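You operate a simulated robot arm through the tools that you are given. There is no shell and no other tool. Be economical: measure what you need, move in short steps, check, and stop when the job is done.

Carry out the task below with a simulated two-armed robot. There is one attempt and no reset: what you move stays moved.

Task
Raise the table leaf, slide its bar out and move both green bottles on to it. Set down upright: green bottle.
Where things are to end (x, y in the base frame): green bottle within 6 cm of [51, 1]; green bottle within 6 cm of [60, 1].

Only the result counts: the job must be done as asked and must still hold three seconds after the hand-in. Knocking over, shifting, dropping, spilling or breaking anything else fails it.

Robot
Two 7-joint arms with two-finger parallel grippers on one trunk, on a base that drives. Base frame: it is fixed to the floor where the robot stands at the start and does not move with it; the origin is under the middle of the robot, x ahead of it, y to its left, z up. Readings come in cm, degrees, newtons and seconds.
The left shoulder is at the start at [5, 16.5, 98], the right one opposite. With the tool pointing down near the work surface each hand reaches from about 24 to 70 cm from the robot's upright axis, wherever it stands, measured 20 degrees to its own side. Places, roughly: slide bar [50, -20, 70]; table leaf [70, 0, 60]; top of the table leaf [70, 0, 60]. Payload 3.91 kg a hand.
Tool frame (each hand has its own): the origin (TCP) lies between the finger pads and is the grasp point; the fingertips stand 3 cm ahead of it; z points along the fingers, y is the line along which they close. Largest opening 11 cm; finger width 2, thickness 1; the body of the gripper, 4.8 by 11.2 cm, starts 5.5 cm behind the TCP.
Orientation is that of the tool frame in the base frame, as a unit quaternion [x, y, z, w]. With the fingers straight down and closing along the base's y, the tool's x points along the base's -x, its y along +y and its z along -z.

Tools
- The arms move only by the tool move_arm. It takes "left_motion", "right_motion" or both (then of equal length, played together; a hand with none holds still); each is text: rows parted by semicolons, each of 7 numbers parted by spaces: the turn, a rotation vector about the tool's x, y, z in units of 8 degrees (1.0 is 8 degrees), then the shift along the tool's x, y, z in units of 25 mm (1.0 is 25 mm), then the gripper command, from -1 (shut) to 1 (fully open), values between in proportion. In form: wx wy wz x y z hand; .... A call has 1 to 20 rows; each row shifts and turns the commanded pose from where the row before left it, along the tool's axes as they then stand. A call with a number of a shift or a turn outside -1 to 1 is refused whole. Each row takes 0.2 s and may step no farther than 5 cm and 8.6 degrees from the row before; otherwise, or with a gripper value out of range, the whole call is refused. Where a pose cannot be reached the arm comes as near as it can. A force on the tool above 40 N (or 10 N above the force at the start of the call, whichever is more), or a blocked arm, ends the call early, and 0.2 s more pass. Each finger travels about 4.5 cm/s and halts on what it meets, pressing with about 34 N; the grip force reading is that of the motor and also rises with nothing between the fingers. The clock runs only during rows and for 0.2 s after the last one: add rows that do not move to give the fingers time. It gives the time, the measured TCP pose, the force on the tool (base axes), the opening and the grip force at its end, in the units of the frame above (readings bear some noise), with the torque about the TCP (base axes, N m) and any sound that the robot's microphone picked up.
- Cameras (640 x 400 px; columns grow to the right, rows downward): "scene" is now at [11.57, -1.21, 114.83]; the picture's right is [-0.14, -0.99, 0.00], its down [-0.57, 0.08, -0.82] and it looks along [0.81, -0.11, -0.58] (base axes); focal length 214 px, centre (320, 200). "left" rides on the left gripper at [7.2, -1.7, -10.3] in its tool frame; the picture's right is [0.23, 0.97, 0.00], its down [-0.76, 0.18, -0.62] and it looks along [-0.61, 0.14, 0.78] (tool axes); focal length 222 px, centre (320, 200). "right" rides on the right gripper at [7.2, 1.7, -10.3] in its tool frame; the picture's right is [-0.23, 0.97, 0.00], its down [-0.76, -0.18, -0.62] and it looks along [-0.61, -0.14, 0.78] (tool axes); focal length 222 px, centre (320, 200). There is no depth. A picture from a camera that has moved, and an enlarged one, comes with that camera's place and axes in the base frame and with its lens.
- capture(camera): a new picture of that camera. It takes no simulated time.
- slide_trunk(by): slides the trunk up (or, below 0, down) by that many cm; the arms and the scene camera ride with it, the base frame stays. It gives what a move gives, with no picture.
- drive_base(legs): drives the robot by 1 to 6 legs, each [ahead, left, turn to the left] in cm, cm and degrees, along the robot's own axes; the way and the turn of a leg run together, so that a leg with both is an arc; at most 150 cm and 180 degrees a leg. The arms and the cameras ride along, it lands a little off, and it stops where it bumps. It gives what a move gives.
- turn_head(pan, tilt): turns the head with the scene camera to pan (to the left, within 80 degrees either way) and tilt (down, from -29 to 69), counted from straight ahead of the robot. It gives what a move gives.
- inspect(camera, box): a new picture of the part [left, top, right, bottom] of that camera's present view, enlarged. It takes no simulated time.
- finish_job(): hands the job in; it is judged then, once.

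Work in short steps. Places have to be worked out from the pictures, the camera data and where the tool is seen: move nearer, look again, correct. Check each grasp and each placing, and mend what went wrong. You have 120 turns and 88 pictures in all, those below and enlarged ones among them. Open the grippers and draw the arms clear of the work before you hand the job in, unless the task says otherwise; then end with one line.

The tools are called after "Request:" by a JSON object that holds its "name" and its "arguments". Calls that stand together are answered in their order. move_arm: Moves the arms, as the interface text tells. Its arguments: {"type":"object","properties":{"left_motion":{"type":"string"},"right_motion":{"type":"string"}},"required":[]} The other tools are called the same way: slide_trunk (by) slides the trunk up or down; drive_base (legs) drives the base; turn_head (pan, tilt) turns the head that bears the scene camera; capture (camera) takes a picture; inspect (camera, box) takes an enlarged picture of a part of a camera's view; finish_job () hands the job in.

At the start:

```text
clock: 0.0
left_tool_pos: [39.4, 13.42, 98.24]
left_orientation: [0.0, 1.0, 0.0, 0.001]
left_wrist_force: [0.5, 0.4, -0.3]
left_torque: [0.01, 0.01, 0.0]
left_opening: 11.0
left_finger_force: 0.0
right_tool_pos: [37.33, -18.62, 107.52]
right_orientation: [-0.001, 1.0, 0.001, -0.001]
right_wrist_force: [0.0, 0.1, 0.0]
right_torque: [0.02, 0.0, -0.02]
right_opening: 10.99
right_finger_force: 0.0
trunk travel left (down, up): [-20.0, 30.3]
robot x, y, heading: [-0.08, -0.22, -0.0]
head pan, tilt: [-8.0, 35.3]
```

scene: 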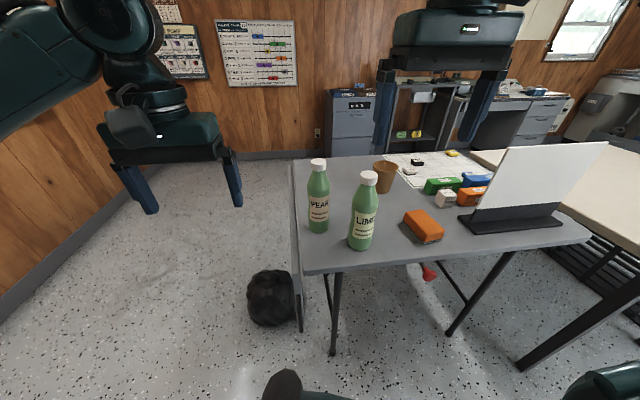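
right: 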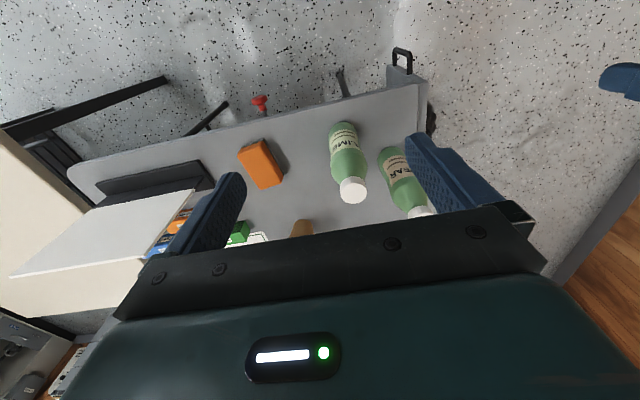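
left: 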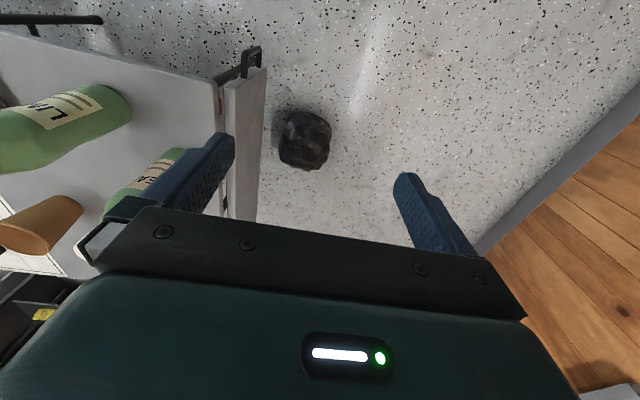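

I'll look closer at the leaf, the red knob and the bottles.

Request:
{"name": "inspect", "arguments": {"camera": "scene", "box": [230, 140, 390, 360]}}

Request:
{"name": "inspect", "arguments": {"camera": "scene", "box": [380, 160, 580, 340]}}

Request:
{"name": "inspect", "arguments": {"camera": "left", "box": [60, 20, 380, 260]}}

Request:
{"name": "inspect", "arguments": {"camera": "right", "box": [180, 20, 480, 240]}}

```text
1.82 times, centred on (310, 250) of scene
camera zoom: at [11.57, -1.21, 114.83], right [-0.14, -0.99, 0.0], down [-0.57, 0.08, -0.82], along [0.81, -0.11, -0.58], focal length 390 px, centre (338, 109)
```

zoom: 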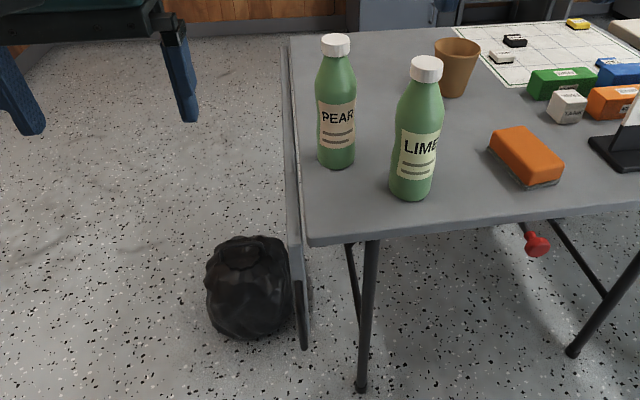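

```text
2.22 times, centred on (480, 250) of scene
camera zoom: at [11.57, -1.21, 114.83], right [-0.14, -0.99, 0.0], down [-0.57, 0.08, -0.82], along [0.81, -0.11, -0.58], focal length 477 px, centre (-36, 89)
```

zoom: 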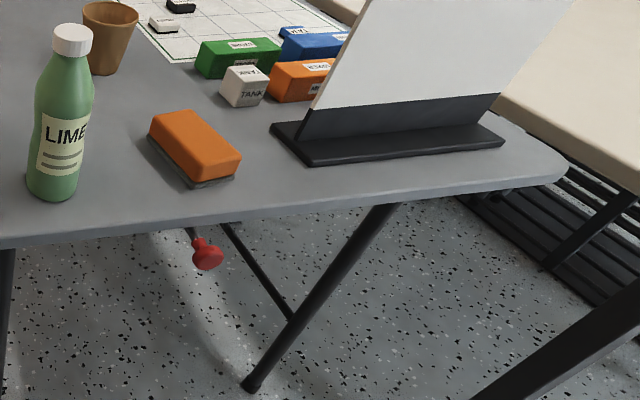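

```text
1.67 times, centred on (220, 140) of left
camera zoom: at [32.16, 11.69, 108.5], right [-0.23, 0.97, 0.0], down [0.76, 0.18, 0.62], along [0.61, 0.14, -0.78], focal length 370 px, centre (487, 300)
```

zoom: 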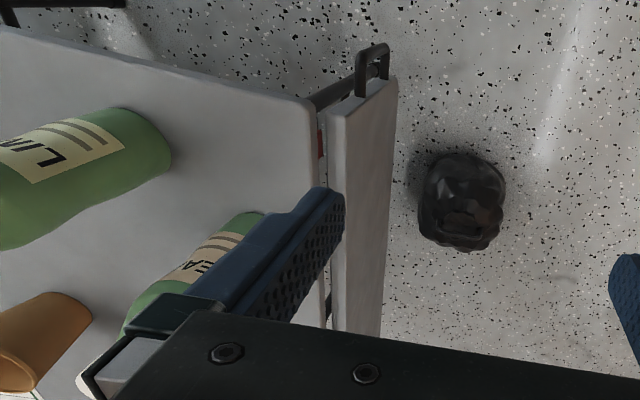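

```text
1.82 times, centred on (330, 130) of right
camera zoom: at [30.06, -16.92, 117.91], right [0.23, 0.97, 0.0], down [0.76, -0.18, 0.62], along [0.61, -0.14, -0.78], focal length 404 px, centre (302, 327)
```

zoom: 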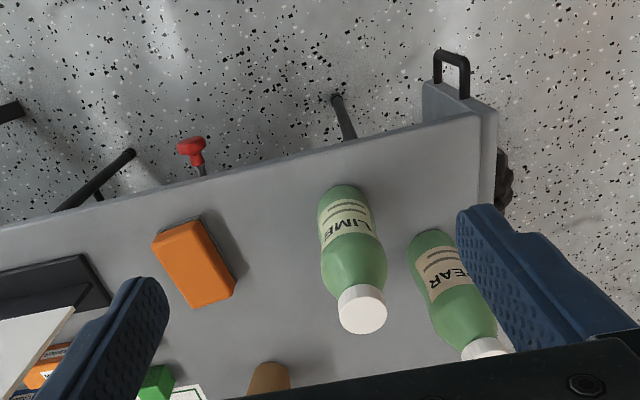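

I'd like a side view of the leaf and bar, so I drive left and look to the right.

Request:
{"name": "drive_base", "arguments": {"legs": [[0, 45, 0]]}}

Request:
{"name": "turn_head", "arguments": {"pan": -45, "tilt": 40}}

Request:
{"name": "capture", "arguments": {"camera": "scene"}}

```text
clock: 4.4
left_tool_pos: [39.35, 57.96, 98.32]
left_orientation: [-0.001, 1.0, 0.0, 0.0]
left_wrist_force: [0.2, -0.2, 0.3]
left_torque: [-0.01, -0.03, 0.0]
left_opening: 11.01
left_finger_force: 0.1
right_tool_pos: [37.28, 26.03, 107.62]
right_orientation: [0.001, 1.0, -0.001, -0.001]
right_wrist_force: [0.7, 0.6, 1.2]
right_torque: [0.0, 0.03, -0.01]
right_opening: 11.02
right_finger_force: 0.2
trunk travel left (down, up): [-20.0, 30.3]
robot x, y, heading: [0.27, 44.63, 0.1]
head pan, tilt: [-8.0, 35.3]
```

```text
clock: 5.5
left_tool_pos: [39.47, 57.95, 98.27]
left_orientation: [-0.001, 1.0, 0.001, 0.001]
left_wrist_force: [0.3, 0.4, 0.1]
left_torque: [0.0, 0.03, 0.01]
left_opening: 11.02
left_finger_force: 0.1
right_tool_pos: [37.24, 25.96, 107.6]
right_orientation: [0.0, 1.0, 0.0, 0.0]
right_wrist_force: [-0.6, 0.0, 1.2]
right_torque: [-0.04, 0.02, 0.02]
right_opening: 11.02
right_finger_force: 0.1
trunk travel left (down, up): [-20.0, 30.3]
robot x, y, heading: [-0.22, 44.42, 0.0]
head pan, tilt: [-45.0, 40.0]
```

```text
80 pictures are left
camera scene: at [8.86, 38.57, 114.11], right [-0.71, -0.71, 0.0], down [-0.46, 0.45, -0.77], along [0.54, -0.54, -0.64], focal length 214 px, centre (320, 200)
```

scene: 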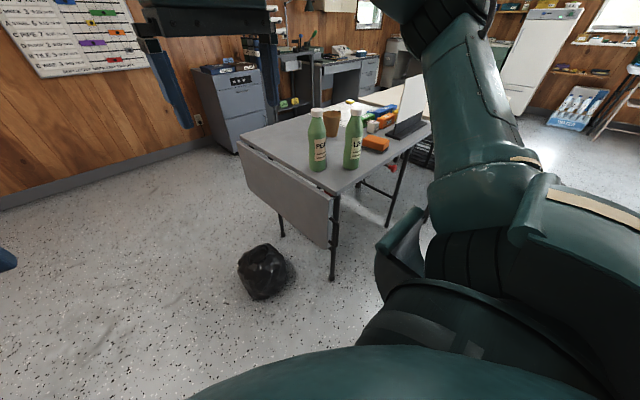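

Request:
{"name": "inspect", "arguments": {"camera": "scene", "box": [220, 90, 440, 310]}}

```text
1.82 times, centred on (330, 200) of scene
camera zoom: at [8.86, 38.57, 114.11], right [-0.71, -0.71, 0.0], down [-0.46, 0.45, -0.77], along [0.54, -0.54, -0.64], focal length 390 px, centre (302, 200)
```

zoom: 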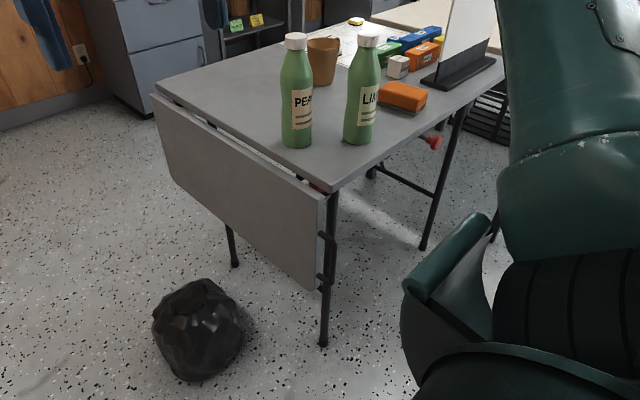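

Handle sits on the near end of the leaf (about [39.5, 1, 52–65]), hinge near y=-1, z=72; the red knob is at about [39.7, -31.7, 70]. I go back in front of the table, a bit further away, so the hands can point forward.

Request:
{"name": "drive_base", "arguments": {"legs": [[-12, 0, 0], [0, -42, 0]]}}

Request:
{"name": "turn_head", "arguments": {"pan": 0, "tilt": 45}}

Request:
{"name": "capture", "arguments": {"camera": "scene"}}

```text
clock: 10.6
left_tool_pos: [27.52, 15.9, 98.33]
left_orientation: [-0.004, 1.0, 0.0, 0.0]
left_wrist_force: [-0.7, 0.0, -1.5]
left_torque: [0.0, -0.02, 0.01]
left_opening: 10.98
left_finger_force: 0.1
right_tool_pos: [25.54, -16.11, 107.51]
right_orientation: [-0.002, 1.0, -0.001, 0.001]
right_wrist_force: [0.8, -0.1, 0.5]
right_torque: [-0.01, 0.01, 0.05]
right_opening: 11.02
right_finger_force: 0.0
trunk travel left (down, up): [-20.0, 30.3]
robot x, y, heading: [-11.88, 2.84, 0.3]
head pan, tilt: [-45.0, 40.0]
```

```text
clock: 11.7
left_tool_pos: [27.54, 16.01, 98.26]
left_orientation: [-0.004, 1.0, 0.0, 0.0]
left_wrist_force: [-0.4, -0.2, -0.2]
left_torque: [0.05, 0.0, -0.01]
left_opening: 11.0
left_finger_force: 0.0
right_tool_pos: [25.66, -15.95, 107.59]
right_orientation: [-0.002, 1.0, -0.001, 0.0]
right_wrist_force: [-0.6, 0.4, 0.0]
right_torque: [0.0, 0.01, -0.02]
right_opening: 11.01
right_finger_force: 0.1
trunk travel left (down, up): [-20.0, 30.3]
robot x, y, heading: [-11.75, 2.47, 0.4]
head pan, tilt: [0.0, 45.0]
```

```text
78 pictures are left
camera scene: at [-0.8, 2.41, 113.38], right [0.01, -1.0, 0.0], down [-0.71, 0.0, -0.71], along [0.71, 0.0, -0.71], focal length 214 px, centre (320, 200)
```

scene: 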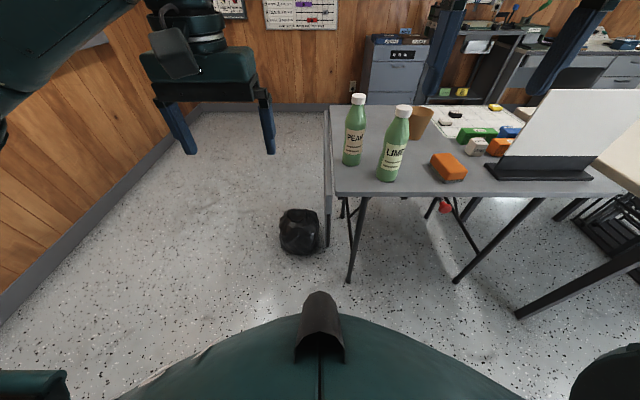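

Lower the trunk 15 cm, then pitch the left hand to point forward.

Request:
{"name": "slide_trunk", "arguments": {"by": -15}}

Request:
{"name": "move_arm", "arguments": {"left_motion": "0 -1 0 0 0 0 1;0 -1 0 0 0 0 1;0 -1 0 0 0 0 1;0 -1 0 0 0 0 1;0 -1 0 0 0 0 1;0 -1 0 0 0 0 1;0 -1 0 0 0 0 1;0 -1 0 0 0 0 1;0 -1 0 0 0 0 1;0 -1 0 0 0 0 1;0 -1 0 0 0 0 1;0 -0.25 0 0 0 0 1"}}

```text
clock: 13.4
left_tool_pos: [27.54, 15.95, 83.3]
left_orientation: [-0.003, 1.0, 0.0, 0.0]
left_wrist_force: [-0.2, -0.1, 0.1]
left_torque: [0.01, -0.01, 0.01]
left_opening: 11.0
left_finger_force: 0.0
right_tool_pos: [25.68, -16.03, 92.58]
right_orientation: [-0.003, 1.0, 0.0, 0.0]
right_wrist_force: [-0.3, -0.1, 0.1]
right_torque: [0.03, -0.02, 0.02]
right_opening: 11.0
right_finger_force: 0.0
trunk travel left (down, up): [-5.0, 45.3]
robot x, y, heading: [-11.76, 2.53, 0.2]
head pan, tilt: [0.0, 45.0]
```

```text
clock: 16.0
left_tool_pos: [31.65, 13.71, 84.61]
left_orientation: [-0.003, 0.706, 0.003, 0.708]
left_wrist_force: [0.8, -0.2, 1.0]
left_torque: [-0.03, 0.04, 0.01]
left_opening: 11.02
left_finger_force: 0.1
left hand out of reach, approached as far as the arm can: row 8, 9, 10, 11
right_tool_pos: [25.67, -16.17, 92.63]
right_orientation: [-0.003, 1.0, 0.0, 0.001]
right_wrist_force: [0.3, -0.2, -0.3]
right_torque: [0.01, 0.01, -0.01]
right_opening: 10.98
right_finger_force: 0.1
trunk travel left (down, up): [-5.0, 45.3]
robot x, y, heading: [-11.73, 2.14, 0.2]
head pan, tilt: [0.0, 45.0]
```

Request:
{"name": "capture", "arguments": {"camera": "left"}}

Request:
{"name": "capture", "arguments": {"camera": "scene"}}

```text
77 pictures are left
camera left: at [21.15, 11.87, 77.24], right [-0.01, 0.97, -0.23], down [-0.63, 0.17, 0.76], along [0.78, 0.15, 0.61], focal length 222 px, centre (320, 200)
```

left: 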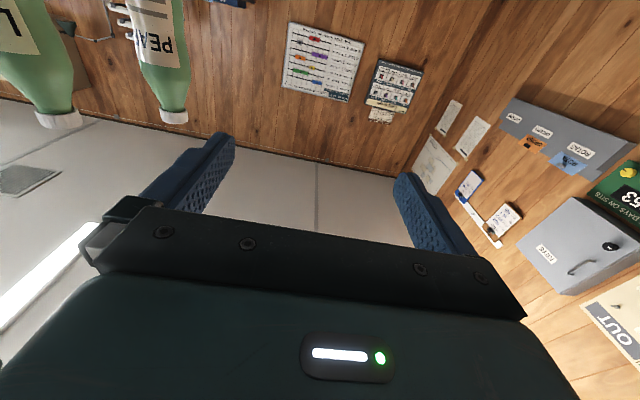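

```text
76 pictures are left
camera scene: at [-0.81, 2.42, 98.39], right [0.01, -1.0, 0.0], down [-0.71, 0.0, -0.71], along [0.71, 0.0, -0.71], focal length 214 px, centre (320, 200)
```

scene: 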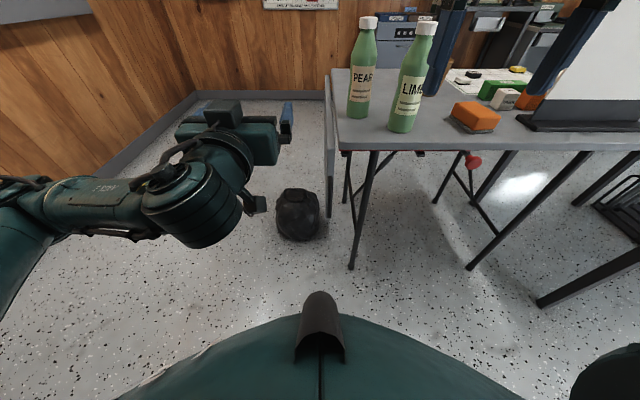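

Request:
{"name": "inspect", "arguments": {"camera": "scene", "box": [290, 120, 390, 260]}}

Request:
{"name": "inspect", "arguments": {"camera": "scene", "box": [420, 120, 520, 220]}}

```text
2.86 times, centred on (340, 190) of scene
camera zoom: at [-0.81, 2.42, 98.39], right [0.01, -1.0, 0.0], down [-0.71, 0.0, -0.71], along [0.71, 0.0, -0.71], focal length 613 px, centre (263, 229)
```

zoom: 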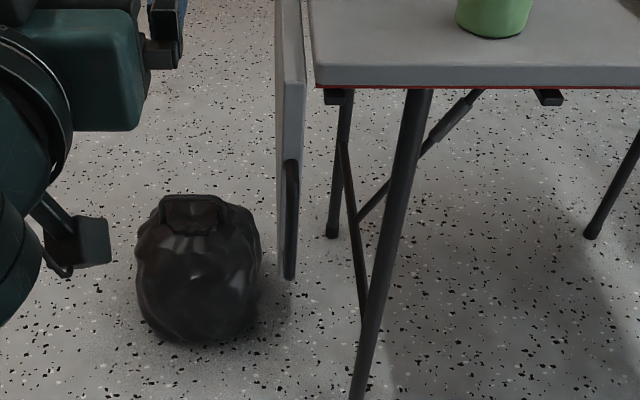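

```text
4.00 times, centred on (470, 170) of scene
camera zoom: at [-0.81, 2.42, 98.39], right [0.01, -1.0, 0.0], down [-0.71, 0.0, -0.71], along [0.71, 0.0, -0.71], focal length 858 px, centre (-280, 320)
```

zoom: 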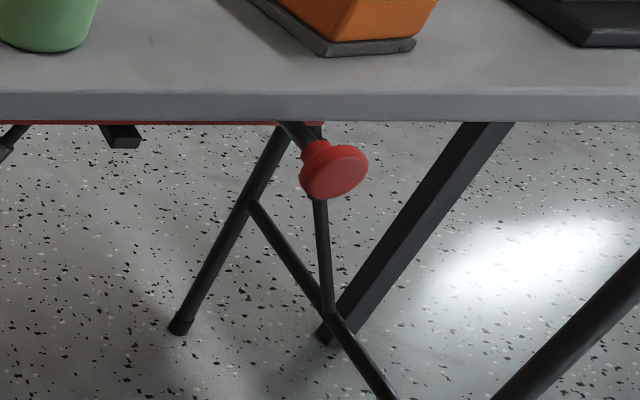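

Hand is level. Handle judged at y≈0, z 51–66, outer bar x≈39. Lower the left hand to in front of the handle.

Request:
{"name": "move_arm", "arguments": {"left_motion": "0 0 0 0.9 -0.4 0 1;0 0 0 0.9 -0.4 0 1;0 0 0 0.9 -0.4 0 1;0 0 0 0.9 -0.4 0 1;0 0 0 0.9 -0.4 0 1;0 0 0 0.9 -0.4 0 1;0 0 0 0.9 -0.4 0 1;0 0 0 0.9 -0.4 0 1;0 0 0 0.9 -0.4 0 1;0 0 0 0.9 -0.4 0 1"}}

Request:
{"name": "capture", "arguments": {"camera": "scene"}}

```text
clock: 18.2
left_tool_pos: [35.25, 8.55, 71.13]
left_orientation: [-0.004, 0.621, 0.04, 0.783]
left_wrist_force: [0.4, 0.1, -0.2]
left_torque: [0.02, 0.01, 0.0]
left_opening: 11.01
left_finger_force: 0.2
right_tool_pos: [25.44, -16.02, 92.68]
right_orientation: [-0.003, 1.0, 0.0, 0.001]
right_wrist_force: [0.2, 0.2, 0.7]
right_torque: [-0.01, 0.0, 0.01]
right_opening: 10.98
right_finger_force: 0.1
trunk travel left (down, up): [-5.0, 45.3]
robot x, y, heading: [-11.42, 2.33, 0.5]
head pan, tilt: [0.0, 45.0]
stopped in row 10 (left hand): the arm was blocked; the commanded pose is now the measured one
```

```text
73 pictures are left
camera scene: at [-1.07, 2.39, 98.46], right [0.01, -1.0, 0.0], down [-0.7, 0.0, -0.71], along [0.71, 0.0, -0.7], focal length 214 px, centre (320, 200)
```

scene: 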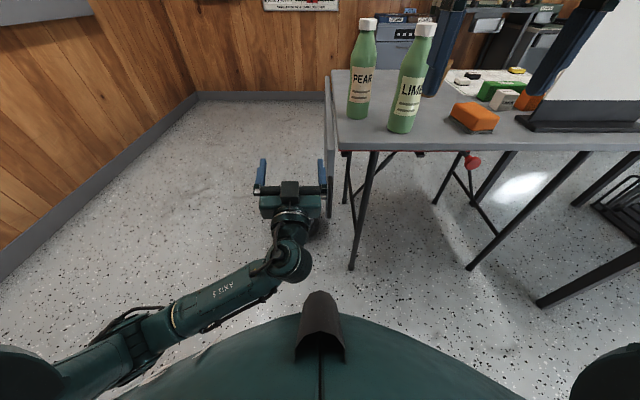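

The arm is cramped (too close). I back the base 15 cm more.

Request:
{"name": "drive_base", "arguments": {"legs": [[-16, 0, 0]]}}

Request:
{"name": "move_arm", "arguments": {"left_motion": "0 0.4 0 0 -0.3 0.8 1;0 0.4 0 0 -0.3 0.8 1;0 0.4 0 0 -0.3 0.8 1;0 0.4 0 0 -0.3 0.8 1;0 0 0 0.6 -0.3 0.4 1;0 0 0 0.6 -0.3 0.2 1;0 0 0 0.6 -0.3 0.2 1;0 0 0 0.6 -0.3 0 1"}}

```text
clock: 19.6
left_tool_pos: [19.24, 8.41, 71.05]
left_orientation: [-0.004, 0.622, 0.041, 0.782]
left_wrist_force: [0.3, -0.9, 0.6]
left_torque: [0.02, 0.01, -0.02]
left_opening: 10.99
left_finger_force: 0.1
right_tool_pos: [9.43, -16.13, 92.76]
right_orientation: [-0.003, 1.0, 0.0, 0.002]
right_wrist_force: [-0.1, -0.1, -0.8]
right_torque: [0.03, -0.02, -0.02]
right_opening: 11.01
right_finger_force: 0.1
trunk travel left (down, up): [-5.0, 45.3]
robot x, y, heading: [-27.71, 2.16, 0.4]
head pan, tilt: [0.0, 45.0]
```

```text
clock: 20.8
left_tool_pos: [29.64, 11.43, 69.16]
left_orientation: [0.015, 0.696, 0.117, 0.708]
left_wrist_force: [0.8, 0.1, 0.5]
left_torque: [-0.01, 0.02, -0.03]
left_opening: 10.98
left_finger_force: 0.2
right_tool_pos: [9.57, -16.04, 92.4]
right_orientation: [-0.002, 1.0, 0.0, -0.001]
right_wrist_force: [-0.2, -0.1, -0.8]
right_torque: [-0.01, 0.0, 0.0]
right_opening: 10.99
right_finger_force: 0.2
trunk travel left (down, up): [-5.0, 45.3]
robot x, y, heading: [-27.6, 2.22, 0.5]
head pan, tilt: [0.0, 45.0]
stopped in row 5 (left hand): the arm was blocked; the commanded pose is now the measured one
```

Request:
{"name": "capture", "arguments": {"camera": "scene"}}

```text
72 pictures are left
camera scene: at [-16.78, 2.38, 98.29], right [0.0, -1.0, 0.0], down [-0.71, 0.0, -0.71], along [0.71, 0.0, -0.71], focal length 214 px, centre (320, 200)
```

scene: 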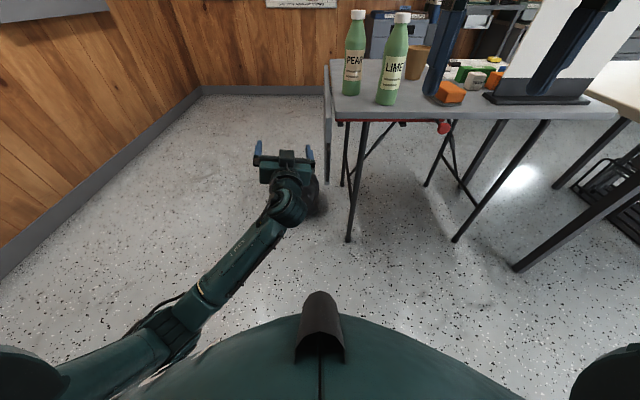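

The wrist is strained sideways. I shift the base right so both the handle and knob line up with the shoulders.

Request:
{"name": "drive_base", "arguments": {"legs": [[0, -18, 0]]}}

Request:
{"name": "move_arm", "arguments": {"left_motion": "0 0 0 0 0.6 0 1;0 0 0 0 0.6 0 1;0.5 0 0 0 0.6 0 1;0.6 0 0 0 0.6 0 1;0.6 0 0 0 0.6 0 1;0 0 0 0 0 0 1"}}

```text
clock: 23.0
left_tool_pos: [29.75, -6.51, 69.04]
left_orientation: [0.016, 0.697, 0.117, 0.707]
left_wrist_force: [-1.1, 1.2, 0.5]
left_torque: [-0.02, 0.01, 0.0]
left_opening: 11.01
left_finger_force: 0.1
right_tool_pos: [9.89, -33.9, 92.42]
right_orientation: [-0.003, 1.0, 0.0, -0.001]
right_wrist_force: [-0.2, 0.9, -0.1]
right_torque: [0.03, 0.03, 0.02]
right_opening: 11.01
right_finger_force: 0.1
trunk travel left (down, up): [-5.0, 45.3]
robot x, y, heading: [-27.74, -15.78, 0.5]
head pan, tilt: [0.0, 45.0]
```

```text
clock: 24.4
left_tool_pos: [29.0, 0.66, 70.56]
left_orientation: [0.1, 0.706, 0.033, 0.701]
left_wrist_force: [-0.5, -0.7, -0.1]
left_torque: [0.02, -0.01, 0.0]
left_opening: 10.99
left_finger_force: 0.0
right_tool_pos: [9.66, -34.1, 92.48]
right_orientation: [-0.003, 1.0, 0.0, 0.0]
right_wrist_force: [-0.4, 0.4, -0.6]
right_torque: [-0.02, -0.01, -0.01]
right_opening: 11.02
right_finger_force: 0.1
trunk travel left (down, up): [-5.0, 45.3]
robot x, y, heading: [-27.55, -15.58, 0.1]
head pan, tilt: [0.0, 45.0]
```

Straighten the wrist, then descend along base -z to z≈58.

Request:
{"name": "move_arm", "arguments": {"left_motion": "-0.35 0 -0.7 0 0 0 1;-0.35 0 -0.65 0 0 0 1;0 0 0 0.6 0 0 1;0 0 0 0.6 0 0 1;0 0 0 0.6 0 0 1;0 0 0 0.6 0 0 1;0 0 0 0.6 0 0 1;0 0 0 0.6 0 0 1;0 0 0 0.6 0 0 1;0 0 0 0.6 0 0 1;0 0 0 0 0 0 1"}}

```text
clock: 26.4
left_tool_pos: [29.39, 5.96, 60.75]
left_orientation: [0.033, 0.697, 0.067, 0.713]
left_wrist_force: [-0.5, -0.3, 0.5]
left_torque: [0.0, 0.02, 0.01]
left_opening: 10.99
left_finger_force: 0.0
right_tool_pos: [9.63, -33.99, 92.28]
right_orientation: [-0.002, 1.0, 0.0, 0.0]
right_wrist_force: [0.2, -0.8, -1.0]
right_torque: [0.01, -0.02, -0.02]
right_opening: 11.0
right_finger_force: 0.0
trunk travel left (down, up): [-5.0, 45.3]
robot x, y, heading: [-27.56, -15.89, 0.3]
head pan, tilt: [0.0, 45.0]
stopped in row 10 (left hand): the arm was blocked; the commanded pose is now the measured one
```

Request:
{"name": "capture", "arguments": {"camera": "scene"}}

```text
71 pictures are left
camera scene: at [-16.72, -15.67, 98.12], right [0.01, -1.0, 0.0], down [-0.71, 0.0, -0.71], along [0.71, 0.0, -0.71], focal length 214 px, centre (320, 200)
```

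scene: 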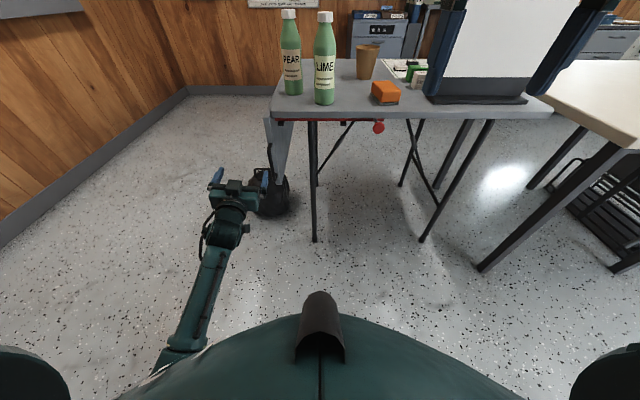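

More room is needed: back 11 cm more and reach forward.

Request:
{"name": "drive_base", "arguments": {"legs": [[-11, 0, 0]]}}

Request:
{"name": "move_arm", "arguments": {"left_motion": "0 0 0 0 -0.3 0.9 1;0 0 0 0 -0.3 0.9 1;-0.3 0 -0.4 0 -0.3 0.9 1;-0.3 0 -0.4 0 -0.3 0.9 1;0 0 0 0 -0.3 0.6 1;0 0 0 0 -0.3 0 1;0 0 0 0 -0.3 0 1;0 0 0 0 0 0 1"}}

```text
clock: 27.6
left_tool_pos: [18.61, 5.81, 60.89]
left_orientation: [0.033, 0.697, 0.065, 0.713]
left_wrist_force: [-0.3, -0.1, -0.4]
left_torque: [0.0, 0.01, -0.01]
left_opening: 11.01
left_finger_force: 0.0
right_tool_pos: [-1.1, -34.07, 92.54]
right_orientation: [-0.002, 1.0, -0.001, 0.0]
right_wrist_force: [0.3, -1.0, -0.9]
right_torque: [0.0, 0.03, 0.0]
right_opening: 11.01
right_finger_force: 0.1
trunk travel left (down, up): [-5.0, 45.3]
robot x, y, heading: [-38.53, -15.92, 0.2]
head pan, tilt: [0.0, 45.0]
```

```text
clock: 28.6
left_tool_pos: [25.59, 11.51, 59.54]
left_orientation: [0.044, 0.694, 0.146, 0.704]
left_wrist_force: [-0.1, 0.9, 0.0]
left_torque: [-0.03, -0.04, -0.01]
left_opening: 11.02
left_finger_force: 0.0
right_tool_pos: [-1.08, -34.06, 92.5]
right_orientation: [-0.002, 1.0, -0.001, -0.001]
right_wrist_force: [-0.2, 0.3, 0.9]
right_torque: [-0.07, -0.03, 0.04]
right_opening: 11.02
right_finger_force: 0.2
trunk travel left (down, up): [-5.0, 45.3]
robot x, y, heading: [-38.48, -15.61, 0.3]
head pan, tilt: [0.0, 45.0]
stopped in row 4 (left hand): the arm was blocked; the commanded pose is now the measured one
```

Request:
{"name": "turn_head", "arguments": {"pan": 40, "tilt": 60}}

Request:
{"name": "capture", "arguments": {"camera": "scene"}}

```text
clock: 29.6
left_tool_pos: [25.58, 11.68, 59.37]
left_orientation: [0.043, 0.694, 0.146, 0.704]
left_wrist_force: [0.2, 0.4, -0.1]
left_torque: [0.01, -0.02, -0.01]
left_opening: 10.98
left_finger_force: 0.1
right_tool_pos: [-1.12, -33.97, 92.5]
right_orientation: [-0.003, 1.0, -0.002, 0.0]
right_wrist_force: [0.8, -0.6, 0.3]
right_torque: [-0.01, 0.0, 0.0]
right_opening: 10.99
right_finger_force: 0.1
trunk travel left (down, up): [-5.0, 45.3]
robot x, y, heading: [-38.48, -15.79, 0.4]
head pan, tilt: [40.0, 60.0]
```

```text
70 pictures are left
camera scene: at [-30.58, -11.18, 96.41], right [0.65, -0.76, 0.0], down [-0.66, -0.56, -0.5], along [0.38, 0.32, -0.87], focal length 214 px, centre (320, 200)
```

scene: 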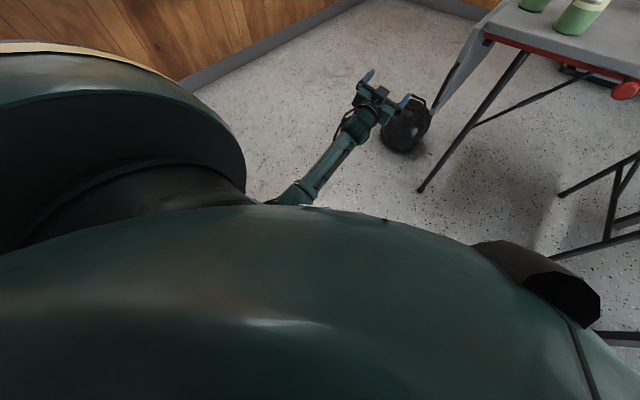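

The elbow is low beside the trunk. Raise the trunk again and use a hand pitched ~30° down, which is easier.

Request:
{"name": "slide_trunk", "arguments": {"by": 15}}

Request:
{"name": "move_arm", "arguments": {"left_motion": "0.25 0.6 -0.5 0 0 0 1;0.25 0.6 -0.5 0 0 0 1;0.25 0.6 -0.5 0 0 0 1;0.25 0.6 -0.4 0 0 0 1;0 0.6 0 0 -0.5 0 1;0 0.6 0 0 -0.5 0 1;0 0.15 0 0 -0.5 0 1;0 0 0 0 -0.5 0.3 1;0 0 0 0 -0.5 0.3 1;0 0 0 0 -0.5 0.3 1;0 0 0 0 -0.5 0.3 1;0 0 0 0 0 0 1"}}

Request:
{"name": "turn_head", "arguments": {"pan": 0, "tilt": 40}}

Request:
{"name": "capture", "arguments": {"camera": "scene"}}

```text
clock: 31.4
left_tool_pos: [25.46, 11.13, 74.62]
left_orientation: [0.042, 0.694, 0.144, 0.704]
left_wrist_force: [0.1, 0.2, -1.2]
left_torque: [0.03, -0.02, -0.03]
left_opening: 11.01
left_finger_force: 0.0
right_tool_pos: [-1.08, -34.15, 107.55]
right_orientation: [-0.003, 1.0, -0.001, 0.0]
right_wrist_force: [-0.2, 0.2, -0.7]
right_torque: [-0.02, -0.01, -0.02]
right_opening: 10.99
right_finger_force: 0.1
trunk travel left (down, up): [-20.0, 30.3]
robot x, y, heading: [-38.46, -16.05, 0.4]
head pan, tilt: [40.0, 60.0]
```

```text
clock: 34.0
left_tool_pos: [28.6, 2.54, 73.38]
left_orientation: [-0.024, 0.86, 0.004, 0.51]
left_wrist_force: [-0.4, -0.5, 0.2]
left_torque: [-0.03, 0.01, 0.01]
left_opening: 11.0
left_finger_force: 0.1
right_tool_pos: [-1.2, -34.16, 107.58]
right_orientation: [-0.003, 1.0, 0.0, 0.0]
right_wrist_force: [-0.3, 0.1, 0.2]
right_torque: [0.0, 0.01, 0.03]
right_opening: 10.99
right_finger_force: 0.0
trunk travel left (down, up): [-20.0, 30.3]
robot x, y, heading: [-38.54, -15.81, 0.5]
head pan, tilt: [40.0, 60.0]
```

```text
clock: 35.0
left_tool_pos: [28.64, 2.56, 73.4]
left_orientation: [-0.025, 0.86, 0.004, 0.509]
left_wrist_force: [-0.2, -0.2, 0.8]
left_torque: [-0.02, 0.0, 0.01]
left_opening: 11.01
left_finger_force: 0.0
right_tool_pos: [-1.18, -34.07, 107.71]
right_orientation: [-0.004, 1.0, 0.0, 0.0]
right_wrist_force: [-0.5, 0.0, 0.5]
right_torque: [-0.02, -0.01, -0.02]
right_opening: 10.97
right_finger_force: 0.1
trunk travel left (down, up): [-20.0, 30.3]
robot x, y, heading: [-38.61, -16.26, 0.4]
head pan, tilt: [0.0, 40.0]
```

```text
69 pictures are left
camera scene: at [-27.16, -15.72, 114.11], right [0.01, -1.0, 0.0], down [-0.64, 0.0, -0.77], along [0.77, 0.01, -0.64], focal length 214 px, centre (320, 200)
```

scene: 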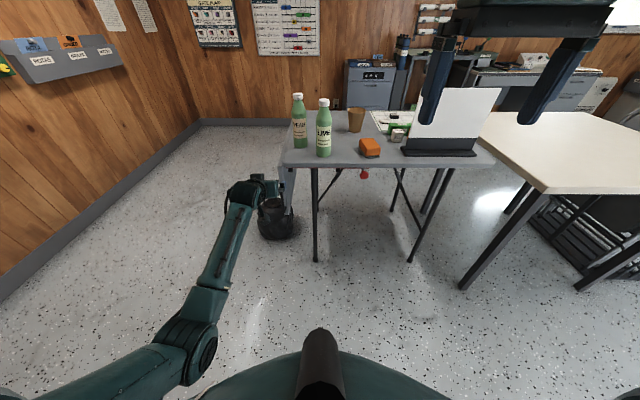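

Now it follows exactly. Move to a pre-grasp ~8 cm before the handle, then look.

Request:
{"name": "move_arm", "arguments": {"left_motion": "0 0 0 0.73 -0.2 0.68 1;0 0 0 0.73 -0.2 0.68 1;0 0 0 0.73 -0.2 0.68 1;0 0 0 0.73 -0.2 0.68 1;0 0 0 0.73 -0.2 0.68 1;0 0 0 0 0 0 1"}}

Request:
{"name": "inspect", "arguments": {"camera": "scene", "box": [220, 150, 320, 250]}}

Request:
{"name": "capture", "arguments": {"camera": "left"}}

```text
clock: 36.4
left_tool_pos: [31.94, -0.11, 61.33]
left_orientation: [-0.026, 0.86, 0.005, 0.509]
left_wrist_force: [0.9, 0.2, 0.3]
left_torque: [0.0, 0.01, 0.0]
left_opening: 10.99
left_finger_force: 0.0
right_tool_pos: [-1.1, -34.07, 107.49]
right_orientation: [-0.004, 1.0, 0.0, -0.001]
right_wrist_force: [-0.1, 0.4, -0.1]
right_torque: [0.02, -0.01, 0.02]
right_opening: 11.01
right_finger_force: 0.1
trunk travel left (down, up): [-20.0, 30.3]
robot x, y, heading: [-38.56, -15.81, 0.4]
head pan, tilt: [0.0, 40.0]
```

```text
4.00 times, centred on (270, 200) of scene
camera zoom: at [-27.15, -15.73, 114.11], right [0.01, -1.0, 0.0], down [-0.64, 0.0, -0.77], along [0.77, 0.01, -0.64], focal length 858 px, centre (520, 200)
```

zoom: 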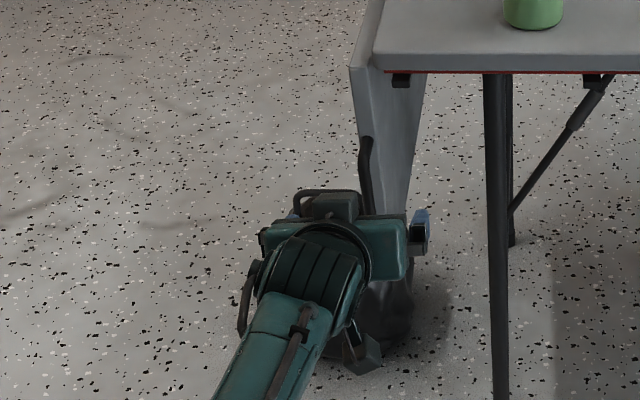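

```text
67 pictures are left
camera left: at [19.38, -2.35, 59.91], right [-0.15, 0.96, -0.22], down [-0.19, 0.19, 0.96], along [0.97, 0.19, 0.15], focal length 222 px, centre (320, 200)
```

left: 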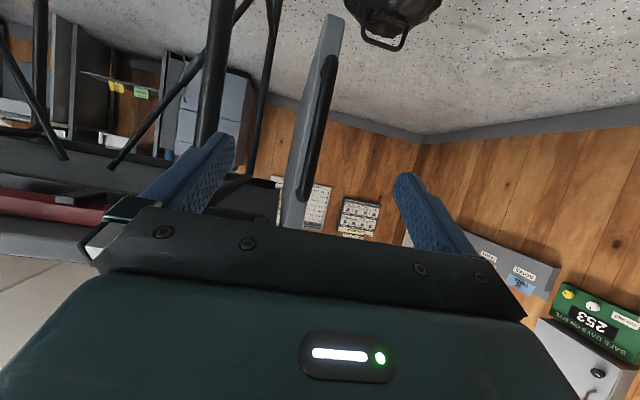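

The handle lies between the fingers (y≈-0.2, z 51–62). Advance 7.6 cm along the tool and close.

Request:
{"name": "move_arm", "arguments": {"left_motion": "0 0 0 0 0 0.76 1;0 0 0 0 0 0.76 1;0 0 0 0 0 0.76 1;0 0 0 0 -0.08 0.76 1;0 0 0 0 0 0 1"}}

Request:
{"name": "capture", "arguments": {"camera": "left"}}

Request:
{"name": "inspect", "arguments": {"camera": "scene", "box": [240, 150, 320, 230]}}

```text
clock: 37.6
left_tool_pos: [35.2, 0.02, 59.53]
left_orientation: [-0.024, 0.86, 0.004, 0.509]
left_wrist_force: [0.5, 0.5, -1.1]
left_torque: [0.02, -0.01, 0.0]
left_opening: 11.01
left_finger_force: 0.1
left hand out of reach, approached as far as the arm can: row 3, 4
right_tool_pos: [-1.12, -34.13, 107.54]
right_orientation: [-0.004, 1.0, 0.0, 0.0]
right_wrist_force: [-0.4, -0.1, 0.4]
right_torque: [0.02, 0.02, -0.04]
right_opening: 10.99
right_finger_force: 0.1
trunk travel left (down, up): [-20.0, 30.3]
robot x, y, heading: [-38.48, -15.72, 0.5]
head pan, tilt: [0.0, 40.0]
```

```text
66 pictures are left
camera left: at [22.72, -2.25, 58.06], right [-0.15, 0.96, -0.22], down [-0.19, 0.19, 0.96], along [0.97, 0.19, 0.15], focal length 222 px, centre (320, 200)
```

left: 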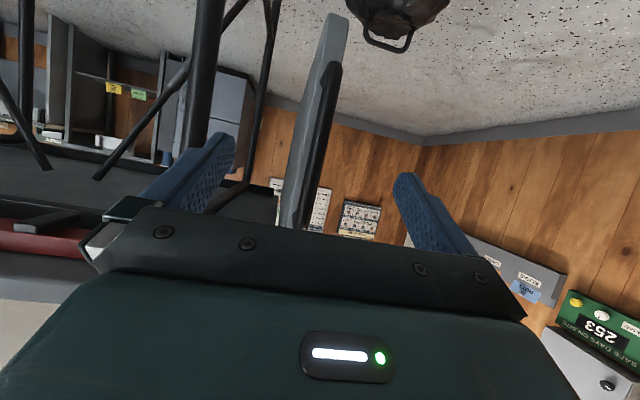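

```text
5.00 times, centred on (280, 190) of scene
camera zoom: at [-27.15, -15.73, 114.11], right [0.01, -1.0, 0.0], down [-0.64, 0.0, -0.77], along [0.77, 0.01, -0.64], focal length 1072 px, centre (520, 250)
```

zoom: 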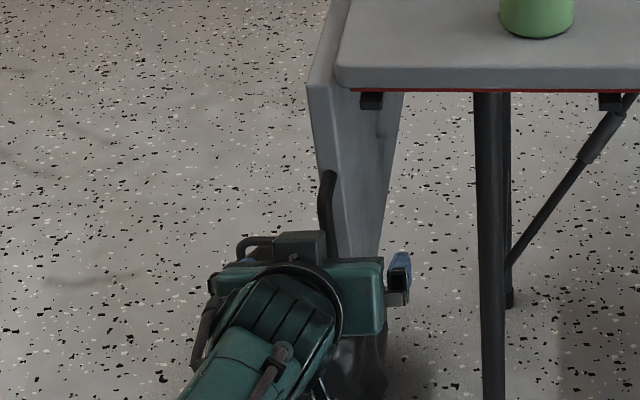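

At reach limit. Retract, drive 9 cm closer, then advance again.

Request:
{"name": "move_arm", "arguments": {"left_motion": "0 0 0 0 0 -1 1;0 0 0 0 0 -1 1;0 0 0 0 0 -1 1;0 0 0 0 0 -1 1;0 0 0 0 0 0 1"}}

Request:
{"name": "drive_base", "arguments": {"legs": [[4, 0, 0]]}}

```text
clock: 38.8
left_tool_pos: [26.41, -0.34, 64.32]
left_orientation: [-0.024, 0.861, 0.004, 0.509]
left_wrist_force: [0.0, -0.1, 0.3]
left_torque: [0.0, 0.03, 0.01]
left_opening: 11.02
left_finger_force: 0.0
right_tool_pos: [-1.09, -34.07, 107.49]
right_orientation: [-0.003, 1.0, 0.0, 0.0]
right_wrist_force: [-0.1, 0.4, 0.1]
right_torque: [0.0, -0.02, 0.03]
right_opening: 10.99
right_finger_force: 0.0
trunk travel left (down, up): [-20.0, 30.3]
robot x, y, heading: [-38.19, -15.58, 0.3]
head pan, tilt: [0.0, 40.0]
```

```text
clock: 39.7
left_tool_pos: [30.44, -0.23, 64.23]
left_orientation: [-0.025, 0.861, 0.005, 0.509]
left_wrist_force: [0.0, -1.0, 0.6]
left_torque: [-0.01, -0.04, 0.02]
left_opening: 10.99
left_finger_force: 0.0
right_tool_pos: [2.84, -34.1, 107.63]
right_orientation: [-0.003, 1.0, 0.0, 0.0]
right_wrist_force: [-0.1, 0.0, 1.4]
right_torque: [-0.03, -0.02, 0.01]
right_opening: 11.0
right_finger_force: 0.0
trunk travel left (down, up): [-20.0, 30.3]
robot x, y, heading: [-34.94, -16.05, 0.6]
head pan, tilt: [0.0, 40.0]
```

Request:
{"name": "drive_base", "arguments": {"legs": [[4, 0, 0]]}}

Request:
{"name": "move_arm", "arguments": {"left_motion": "0 0 0 0.75 0 0 1;0 0 0 0.75 0 0 1;0 0 0 0 0 0 1"}}

```text
clock: 40.6
left_tool_pos: [34.38, -0.15, 64.29]
left_orientation: [-0.026, 0.86, 0.005, 0.509]
left_wrist_force: [-0.3, -0.3, 0.1]
left_torque: [0.0, 0.0, 0.02]
left_opening: 11.02
left_finger_force: 0.1
right_tool_pos: [6.92, -34.07, 107.54]
right_orientation: [-0.004, 1.0, 0.001, 0.0]
right_wrist_force: [-0.8, 0.2, 0.2]
right_torque: [0.01, 0.01, -0.03]
right_opening: 11.01
right_finger_force: 0.1
trunk travel left (down, up): [-20.0, 30.3]
robot x, y, heading: [-30.73, -15.32, 0.5]
head pan, tilt: [0.0, 40.0]
```

```text
clock: 41.4
left_tool_pos: [33.57, 0.62, 62.63]
left_orientation: [-0.025, 0.852, 0.011, 0.522]
left_wrist_force: [0.0, 0.3, -0.4]
left_torque: [0.02, 0.01, -0.03]
left_opening: 11.0
left_finger_force: 0.0
right_tool_pos: [6.8, -34.1, 107.55]
right_orientation: [-0.003, 1.0, 0.0, 0.0]
right_wrist_force: [0.1, 0.9, -0.5]
right_torque: [-0.01, 0.0, 0.02]
right_opening: 11.01
right_finger_force: 0.0
trunk travel left (down, up): [-20.0, 30.3]
robot x, y, heading: [-30.71, -15.89, 0.6]
head pan, tilt: [0.0, 40.0]
```

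Request:
{"name": "move_arm", "arguments": {"left_motion": "0 0 0 0 0 0.6 1;0 0 0 0 0 0.6 1;0 0 0 0 0 0.6 1;0 0 0 0 0 0 1"}}

```text
clock: 42.4
left_tool_pos: [36.49, -0.23, 58.88]
left_orientation: [-0.025, 0.861, 0.005, 0.508]
left_wrist_force: [-0.2, -0.1, 0.5]
left_torque: [-0.02, 0.02, 0.02]
left_opening: 11.01
left_finger_force: 0.1
right_tool_pos: [6.86, -34.12, 107.56]
right_orientation: [-0.004, 1.0, -0.001, 0.0]
right_wrist_force: [0.1, -1.2, 0.2]
right_torque: [-0.03, 0.01, -0.02]
right_opening: 10.99
right_finger_force: 0.0
trunk travel left (down, up): [-20.0, 30.3]
robot x, y, heading: [-30.32, -15.66, 0.4]
head pan, tilt: [0.0, 40.0]
```

Good: back on the commanded path. Final 2.5 cm, then look.

Request:
{"name": "move_arm", "arguments": {"left_motion": "0 0 0 0 0 0.5 1;0 0 0 0 0 0.5 1;0 0 0 0 0 0 1"}}

Request:
{"name": "capture", "arguments": {"camera": "left"}}

Request:
{"name": "capture", "arguments": {"camera": "scene"}}

```text
clock: 43.2
left_tool_pos: [38.63, -0.13, 57.51]
left_orientation: [-0.025, 0.861, 0.004, 0.509]
left_wrist_force: [0.5, 0.3, 0.3]
left_torque: [-0.03, 0.03, -0.03]
left_opening: 11.01
left_finger_force: 0.2
right_tool_pos: [6.97, -34.08, 107.52]
right_orientation: [-0.003, 1.0, 0.001, 0.0]
right_wrist_force: [-0.1, -0.2, -0.3]
right_torque: [-0.01, 0.0, 0.01]
right_opening: 10.99
right_finger_force: 0.1
trunk travel left (down, up): [-20.0, 30.3]
robot x, y, heading: [-30.26, -15.91, 0.5]
head pan, tilt: [0.0, 40.0]
```

```text
64 pictures are left
camera left: at [26.17, -2.46, 56.14], right [-0.16, 0.96, -0.22], down [-0.19, 0.19, 0.96], along [0.97, 0.19, 0.15], focal length 222 px, centre (320, 200)
```

left: 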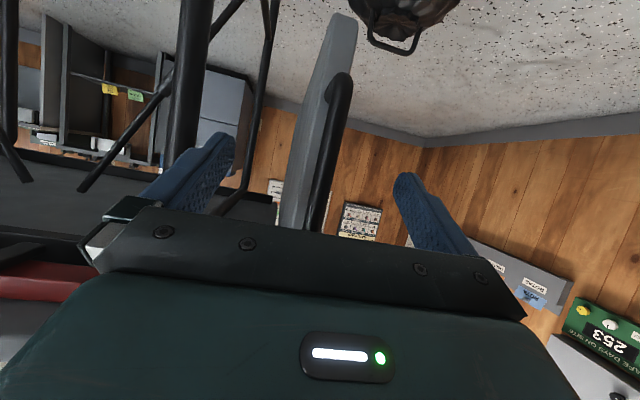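

```text
63 pictures are left
camera scene: at [-19.17, -15.67, 114.11], right [0.01, -1.0, 0.0], down [-0.64, 0.0, -0.77], along [0.77, 0.01, -0.64], focal length 214 px, centre (320, 200)
```

scene: 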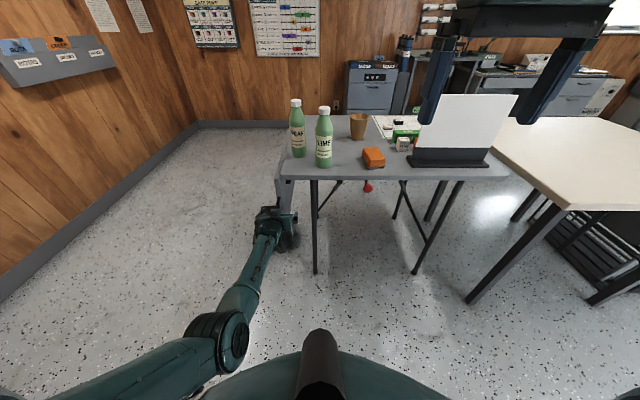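

Handle is between the pads. Close the left hand.

Request:
{"name": "move_arm", "arguments": {"left_motion": "0 0 0 0 0 0.15 0.5;0 0 0 0 0 0 0;0 0 0 0 0 0 -0.5;0 0 0 0 0 0 -1;0 0 0 0 0 0 -1;0 0 0 0 0 0 -1;0 0 0 0 0 0 -1;0 0 0 0 0 0 -1"}}

Request:
{"name": "capture", "arguments": {"camera": "left"}}

```text
clock: 45.0
left_tool_pos: [39.05, 0.02, 57.4]
left_orientation: [-0.025, 0.86, 0.006, 0.509]
left_wrist_force: [0.6, 7.2, 0.4]
left_torque: [0.75, 0.07, 0.02]
left_opening: 1.19
left_finger_force: 44.8
right_tool_pos: [6.92, -34.01, 107.55]
right_orientation: [-0.004, 1.0, 0.0, 0.001]
right_wrist_force: [0.1, 0.3, -0.3]
right_torque: [-0.01, -0.01, 0.0]
right_opening: 10.99
right_finger_force: 0.1
trunk travel left (down, up): [-20.0, 30.3]
robot x, y, heading: [-30.62, -15.73, 0.3]
head pan, tilt: [0.0, 40.0]
```

```text
62 pictures are left
camera left: at [26.5, -2.32, 55.96], right [-0.16, 0.96, -0.21], down [-0.19, 0.18, 0.96], along [0.97, 0.19, 0.15], focal length 222 px, centre (320, 200)
```

left: 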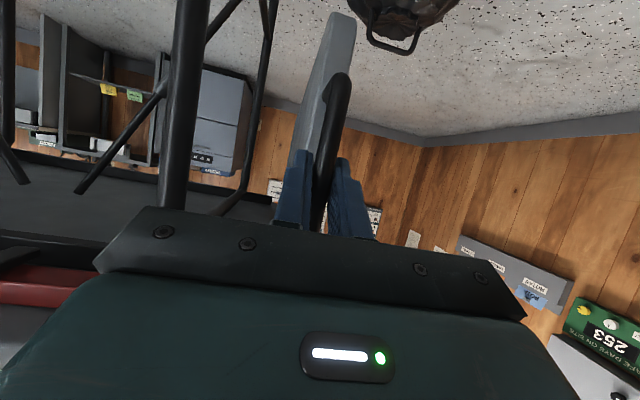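

Gripped at 1.2 cm. Swing the leaf: first 18° about the hinge line and check forces.

Request:
{"name": "move_arm", "arguments": {"left_motion": "-0.36 0 0.658 -0.028 0.6 -0.015 -1;-0.36 0 0.658 -0.028 0.6 -0.015 -1;-0.36 0 0.658 -0.028 0.6 -0.015 -1;0 0 0 0 0 0 -1"}}

```text
clock: 46.0
left_tool_pos: [38.98, 4.04, 58.37]
left_orientation: [0.057, 0.851, 0.139, 0.503]
left_wrist_force: [15.3, -11.1, 5.1]
left_torque: [-0.09, -0.6, -0.23]
left_opening: 1.16
left_finger_force: 45.5
right_tool_pos: [6.86, -34.17, 107.51]
right_orientation: [-0.003, 1.0, 0.001, 0.0]
right_wrist_force: [0.4, -1.1, 0.3]
right_torque: [0.0, 0.02, 0.04]
right_opening: 11.0
right_finger_force: 0.1
trunk travel left (down, up): [-20.0, 30.3]
robot x, y, heading: [-30.42, -15.49, 0.4]
head pan, tilt: [0.0, 40.0]
```

Forces are moderate (slightly too far out and too near me in x). Continue with a bit more inward correction.

Request:
{"name": "move_arm", "arguments": {"left_motion": "-0.36 0 0.658 -0.067 0.6 0.0 -1;-0.36 0 0.658 -0.067 0.6 0.0 -1;-0.36 0 0.658 -0.067 0.6 0.0 -1;-0.36 0 0.658 -0.06 0.6 0.0 -1;0 0 0 0 0 0 -1"}}

```text
clock: 47.2
left_tool_pos: [38.85, 8.97, 61.53]
left_orientation: [0.162, 0.808, 0.31, 0.475]
left_wrist_force: [3.5, -20.5, 14.5]
left_torque: [-0.73, -0.69, -0.6]
left_opening: 1.2
left_finger_force: 45.2
right_tool_pos: [6.8, -34.25, 107.72]
right_orientation: [-0.004, 1.0, 0.002, 0.0]
right_wrist_force: [0.3, 0.9, -0.1]
right_torque: [0.02, 0.0, -0.02]
right_opening: 11.01
right_finger_force: 0.1
trunk travel left (down, up): [-20.0, 30.3]
robot x, y, heading: [-30.93, -15.55, 0.6]
head pan, tilt: [0.0, 40.0]
```

Radial pull of ~24 N toward the hinge, so I shift inward 0.7 cm and re-read.

Request:
{"name": "move_arm", "arguments": {"left_motion": "0 0 0 -0.12 0 -0.065 -1;0 0 0 -0.12 0 -0.065 -1;0 0 0 0 0 0 -1"}}

```text
clock: 48.0
left_tool_pos: [39.07, 8.95, 61.45]
left_orientation: [0.162, 0.81, 0.311, 0.47]
left_wrist_force: [22.3, -7.9, -2.5]
left_torque: [-0.58, -0.84, -0.75]
left_opening: 1.2
left_finger_force: 44.8
right_tool_pos: [6.94, -34.16, 107.55]
right_orientation: [-0.003, 1.0, 0.001, -0.001]
right_wrist_force: [0.0, -0.3, 0.8]
right_torque: [0.03, -0.04, 0.0]
right_opening: 11.01
right_finger_force: 0.1
trunk travel left (down, up): [-20.0, 30.3]
robot x, y, heading: [-30.58, -15.94, 0.2]
head pan, tilt: [0.0, 40.0]
```

Now mostly +x force; shift 0.5 cm forward and continue 24°.

Request:
{"name": "move_arm", "arguments": {"left_motion": "-0.36 0 0.658 -0.144 0.6 0.15 -1;-0.36 0 0.658 -0.044 0.6 -0.02 -1;-0.36 0 0.658 -0.044 0.6 -0.02 -1;0 0 0 0 0 0 -1"}}

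```text
clock: 49.0
left_tool_pos: [39.1, 11.75, 65.16]
left_orientation: [0.234, 0.755, 0.434, 0.431]
left_wrist_force: [-33.7, -16.7, 0.1]
left_torque: [-0.85, 0.02, -0.03]
left_opening: 1.21
left_finger_force: 45.3
right_tool_pos: [6.75, -34.19, 107.6]
right_orientation: [-0.003, 1.0, 0.001, 0.0]
right_wrist_force: [0.3, -0.3, -0.2]
right_torque: [0.03, 0.01, 0.0]
right_opening: 11.01
right_finger_force: 0.0
trunk travel left (down, up): [-20.0, 30.3]
robot x, y, heading: [-30.33, -15.84, 0.6]
head pan, tilt: [0.0, 40.0]
```

Request:
{"name": "move_arm", "arguments": {"left_motion": "0 0 0 -0.033 0 -0.24 -1;0 0 0 0 0 0 -1"}}

```text
clock: 49.6
left_tool_pos: [39.07, 11.96, 65.3]
left_orientation: [0.234, 0.755, 0.434, 0.433]
left_wrist_force: [34.1, 6.3, -13.7]
left_torque: [-0.01, 0.03, -0.01]
left_opening: 1.2
left_finger_force: 45.2
right_tool_pos: [7.27, -33.97, 107.46]
right_orientation: [-0.004, 1.0, 0.0, -0.002]
right_wrist_force: [-0.5, -0.2, -0.4]
right_torque: [0.01, -0.01, -0.02]
right_opening: 11.0
right_finger_force: 0.1
trunk travel left (down, up): [-20.0, 30.3]
robot x, y, heading: [-30.51, -15.78, 0.5]
head pan, tilt: [0.0, 40.0]
```

Request:
{"name": "move_arm", "arguments": {"left_motion": "-0.36 0 0.658 -0.075 0.6 0.08 -1;-0.36 0 0.658 -0.055 0.6 -0.03 -1;0 0 0 0 0 0 -1"}}

```text
clock: 50.4
left_tool_pos: [39.16, 12.79, 67.93]
left_orientation: [0.28, 0.708, 0.508, 0.402]
left_wrist_force: [12.1, 4.2, -9.9]
left_torque: [-0.67, -0.31, -0.84]
left_opening: 1.14
left_finger_force: 44.8
right_tool_pos: [7.01, -34.03, 107.57]
right_orientation: [-0.004, 1.0, -0.001, -0.001]
right_wrist_force: [-0.3, -0.3, 0.6]
right_torque: [-0.01, 0.01, 0.03]
right_opening: 11.0
right_finger_force: 0.1
trunk travel left (down, up): [-20.0, 30.3]
robot x, y, heading: [-30.49, -15.72, 0.5]
head pan, tilt: [0.0, 40.0]
```

Good, 71°. Two more rows.

Request:
{"name": "move_arm", "arguments": {"left_motion": "-0.36 0 0.658 -0.06 0.6 0.0 -1;-0.36 0 0.658 -0.045 0.6 -0.025 -1;0 0 0 0 0 0 -1"}}

Request:
{"name": "capture", "arguments": {"camera": "scene"}}

```text
clock: 51.2
left_tool_pos: [39.06, 13.33, 71.02]
left_orientation: [0.323, 0.653, 0.578, 0.367]
left_wrist_force: [-2.4, -3.3, -8.5]
left_torque: [-0.59, 0.06, 0.09]
left_opening: 1.17
left_finger_force: 44.5
right_tool_pos: [6.98, -33.94, 107.54]
right_orientation: [-0.003, 1.0, 0.0, -0.001]
right_wrist_force: [0.1, -0.2, -0.3]
right_torque: [-0.03, -0.01, 0.02]
right_opening: 11.0
right_finger_force: 0.0
trunk travel left (down, up): [-20.0, 30.3]
robot x, y, heading: [-30.19, -15.95, 0.4]
head pan, tilt: [0.0, 40.0]
```

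```text
61 pictures are left
camera scene: at [-19.11, -15.65, 114.1], right [0.01, -1.0, 0.0], down [-0.64, 0.0, -0.77], along [0.77, 0.01, -0.64], focal length 214 px, centre (320, 200)
```

scene: 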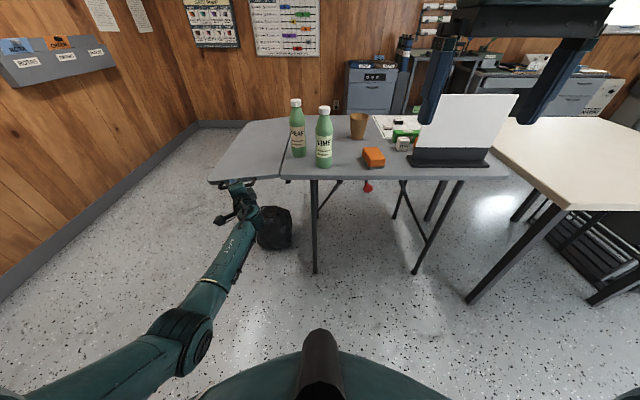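

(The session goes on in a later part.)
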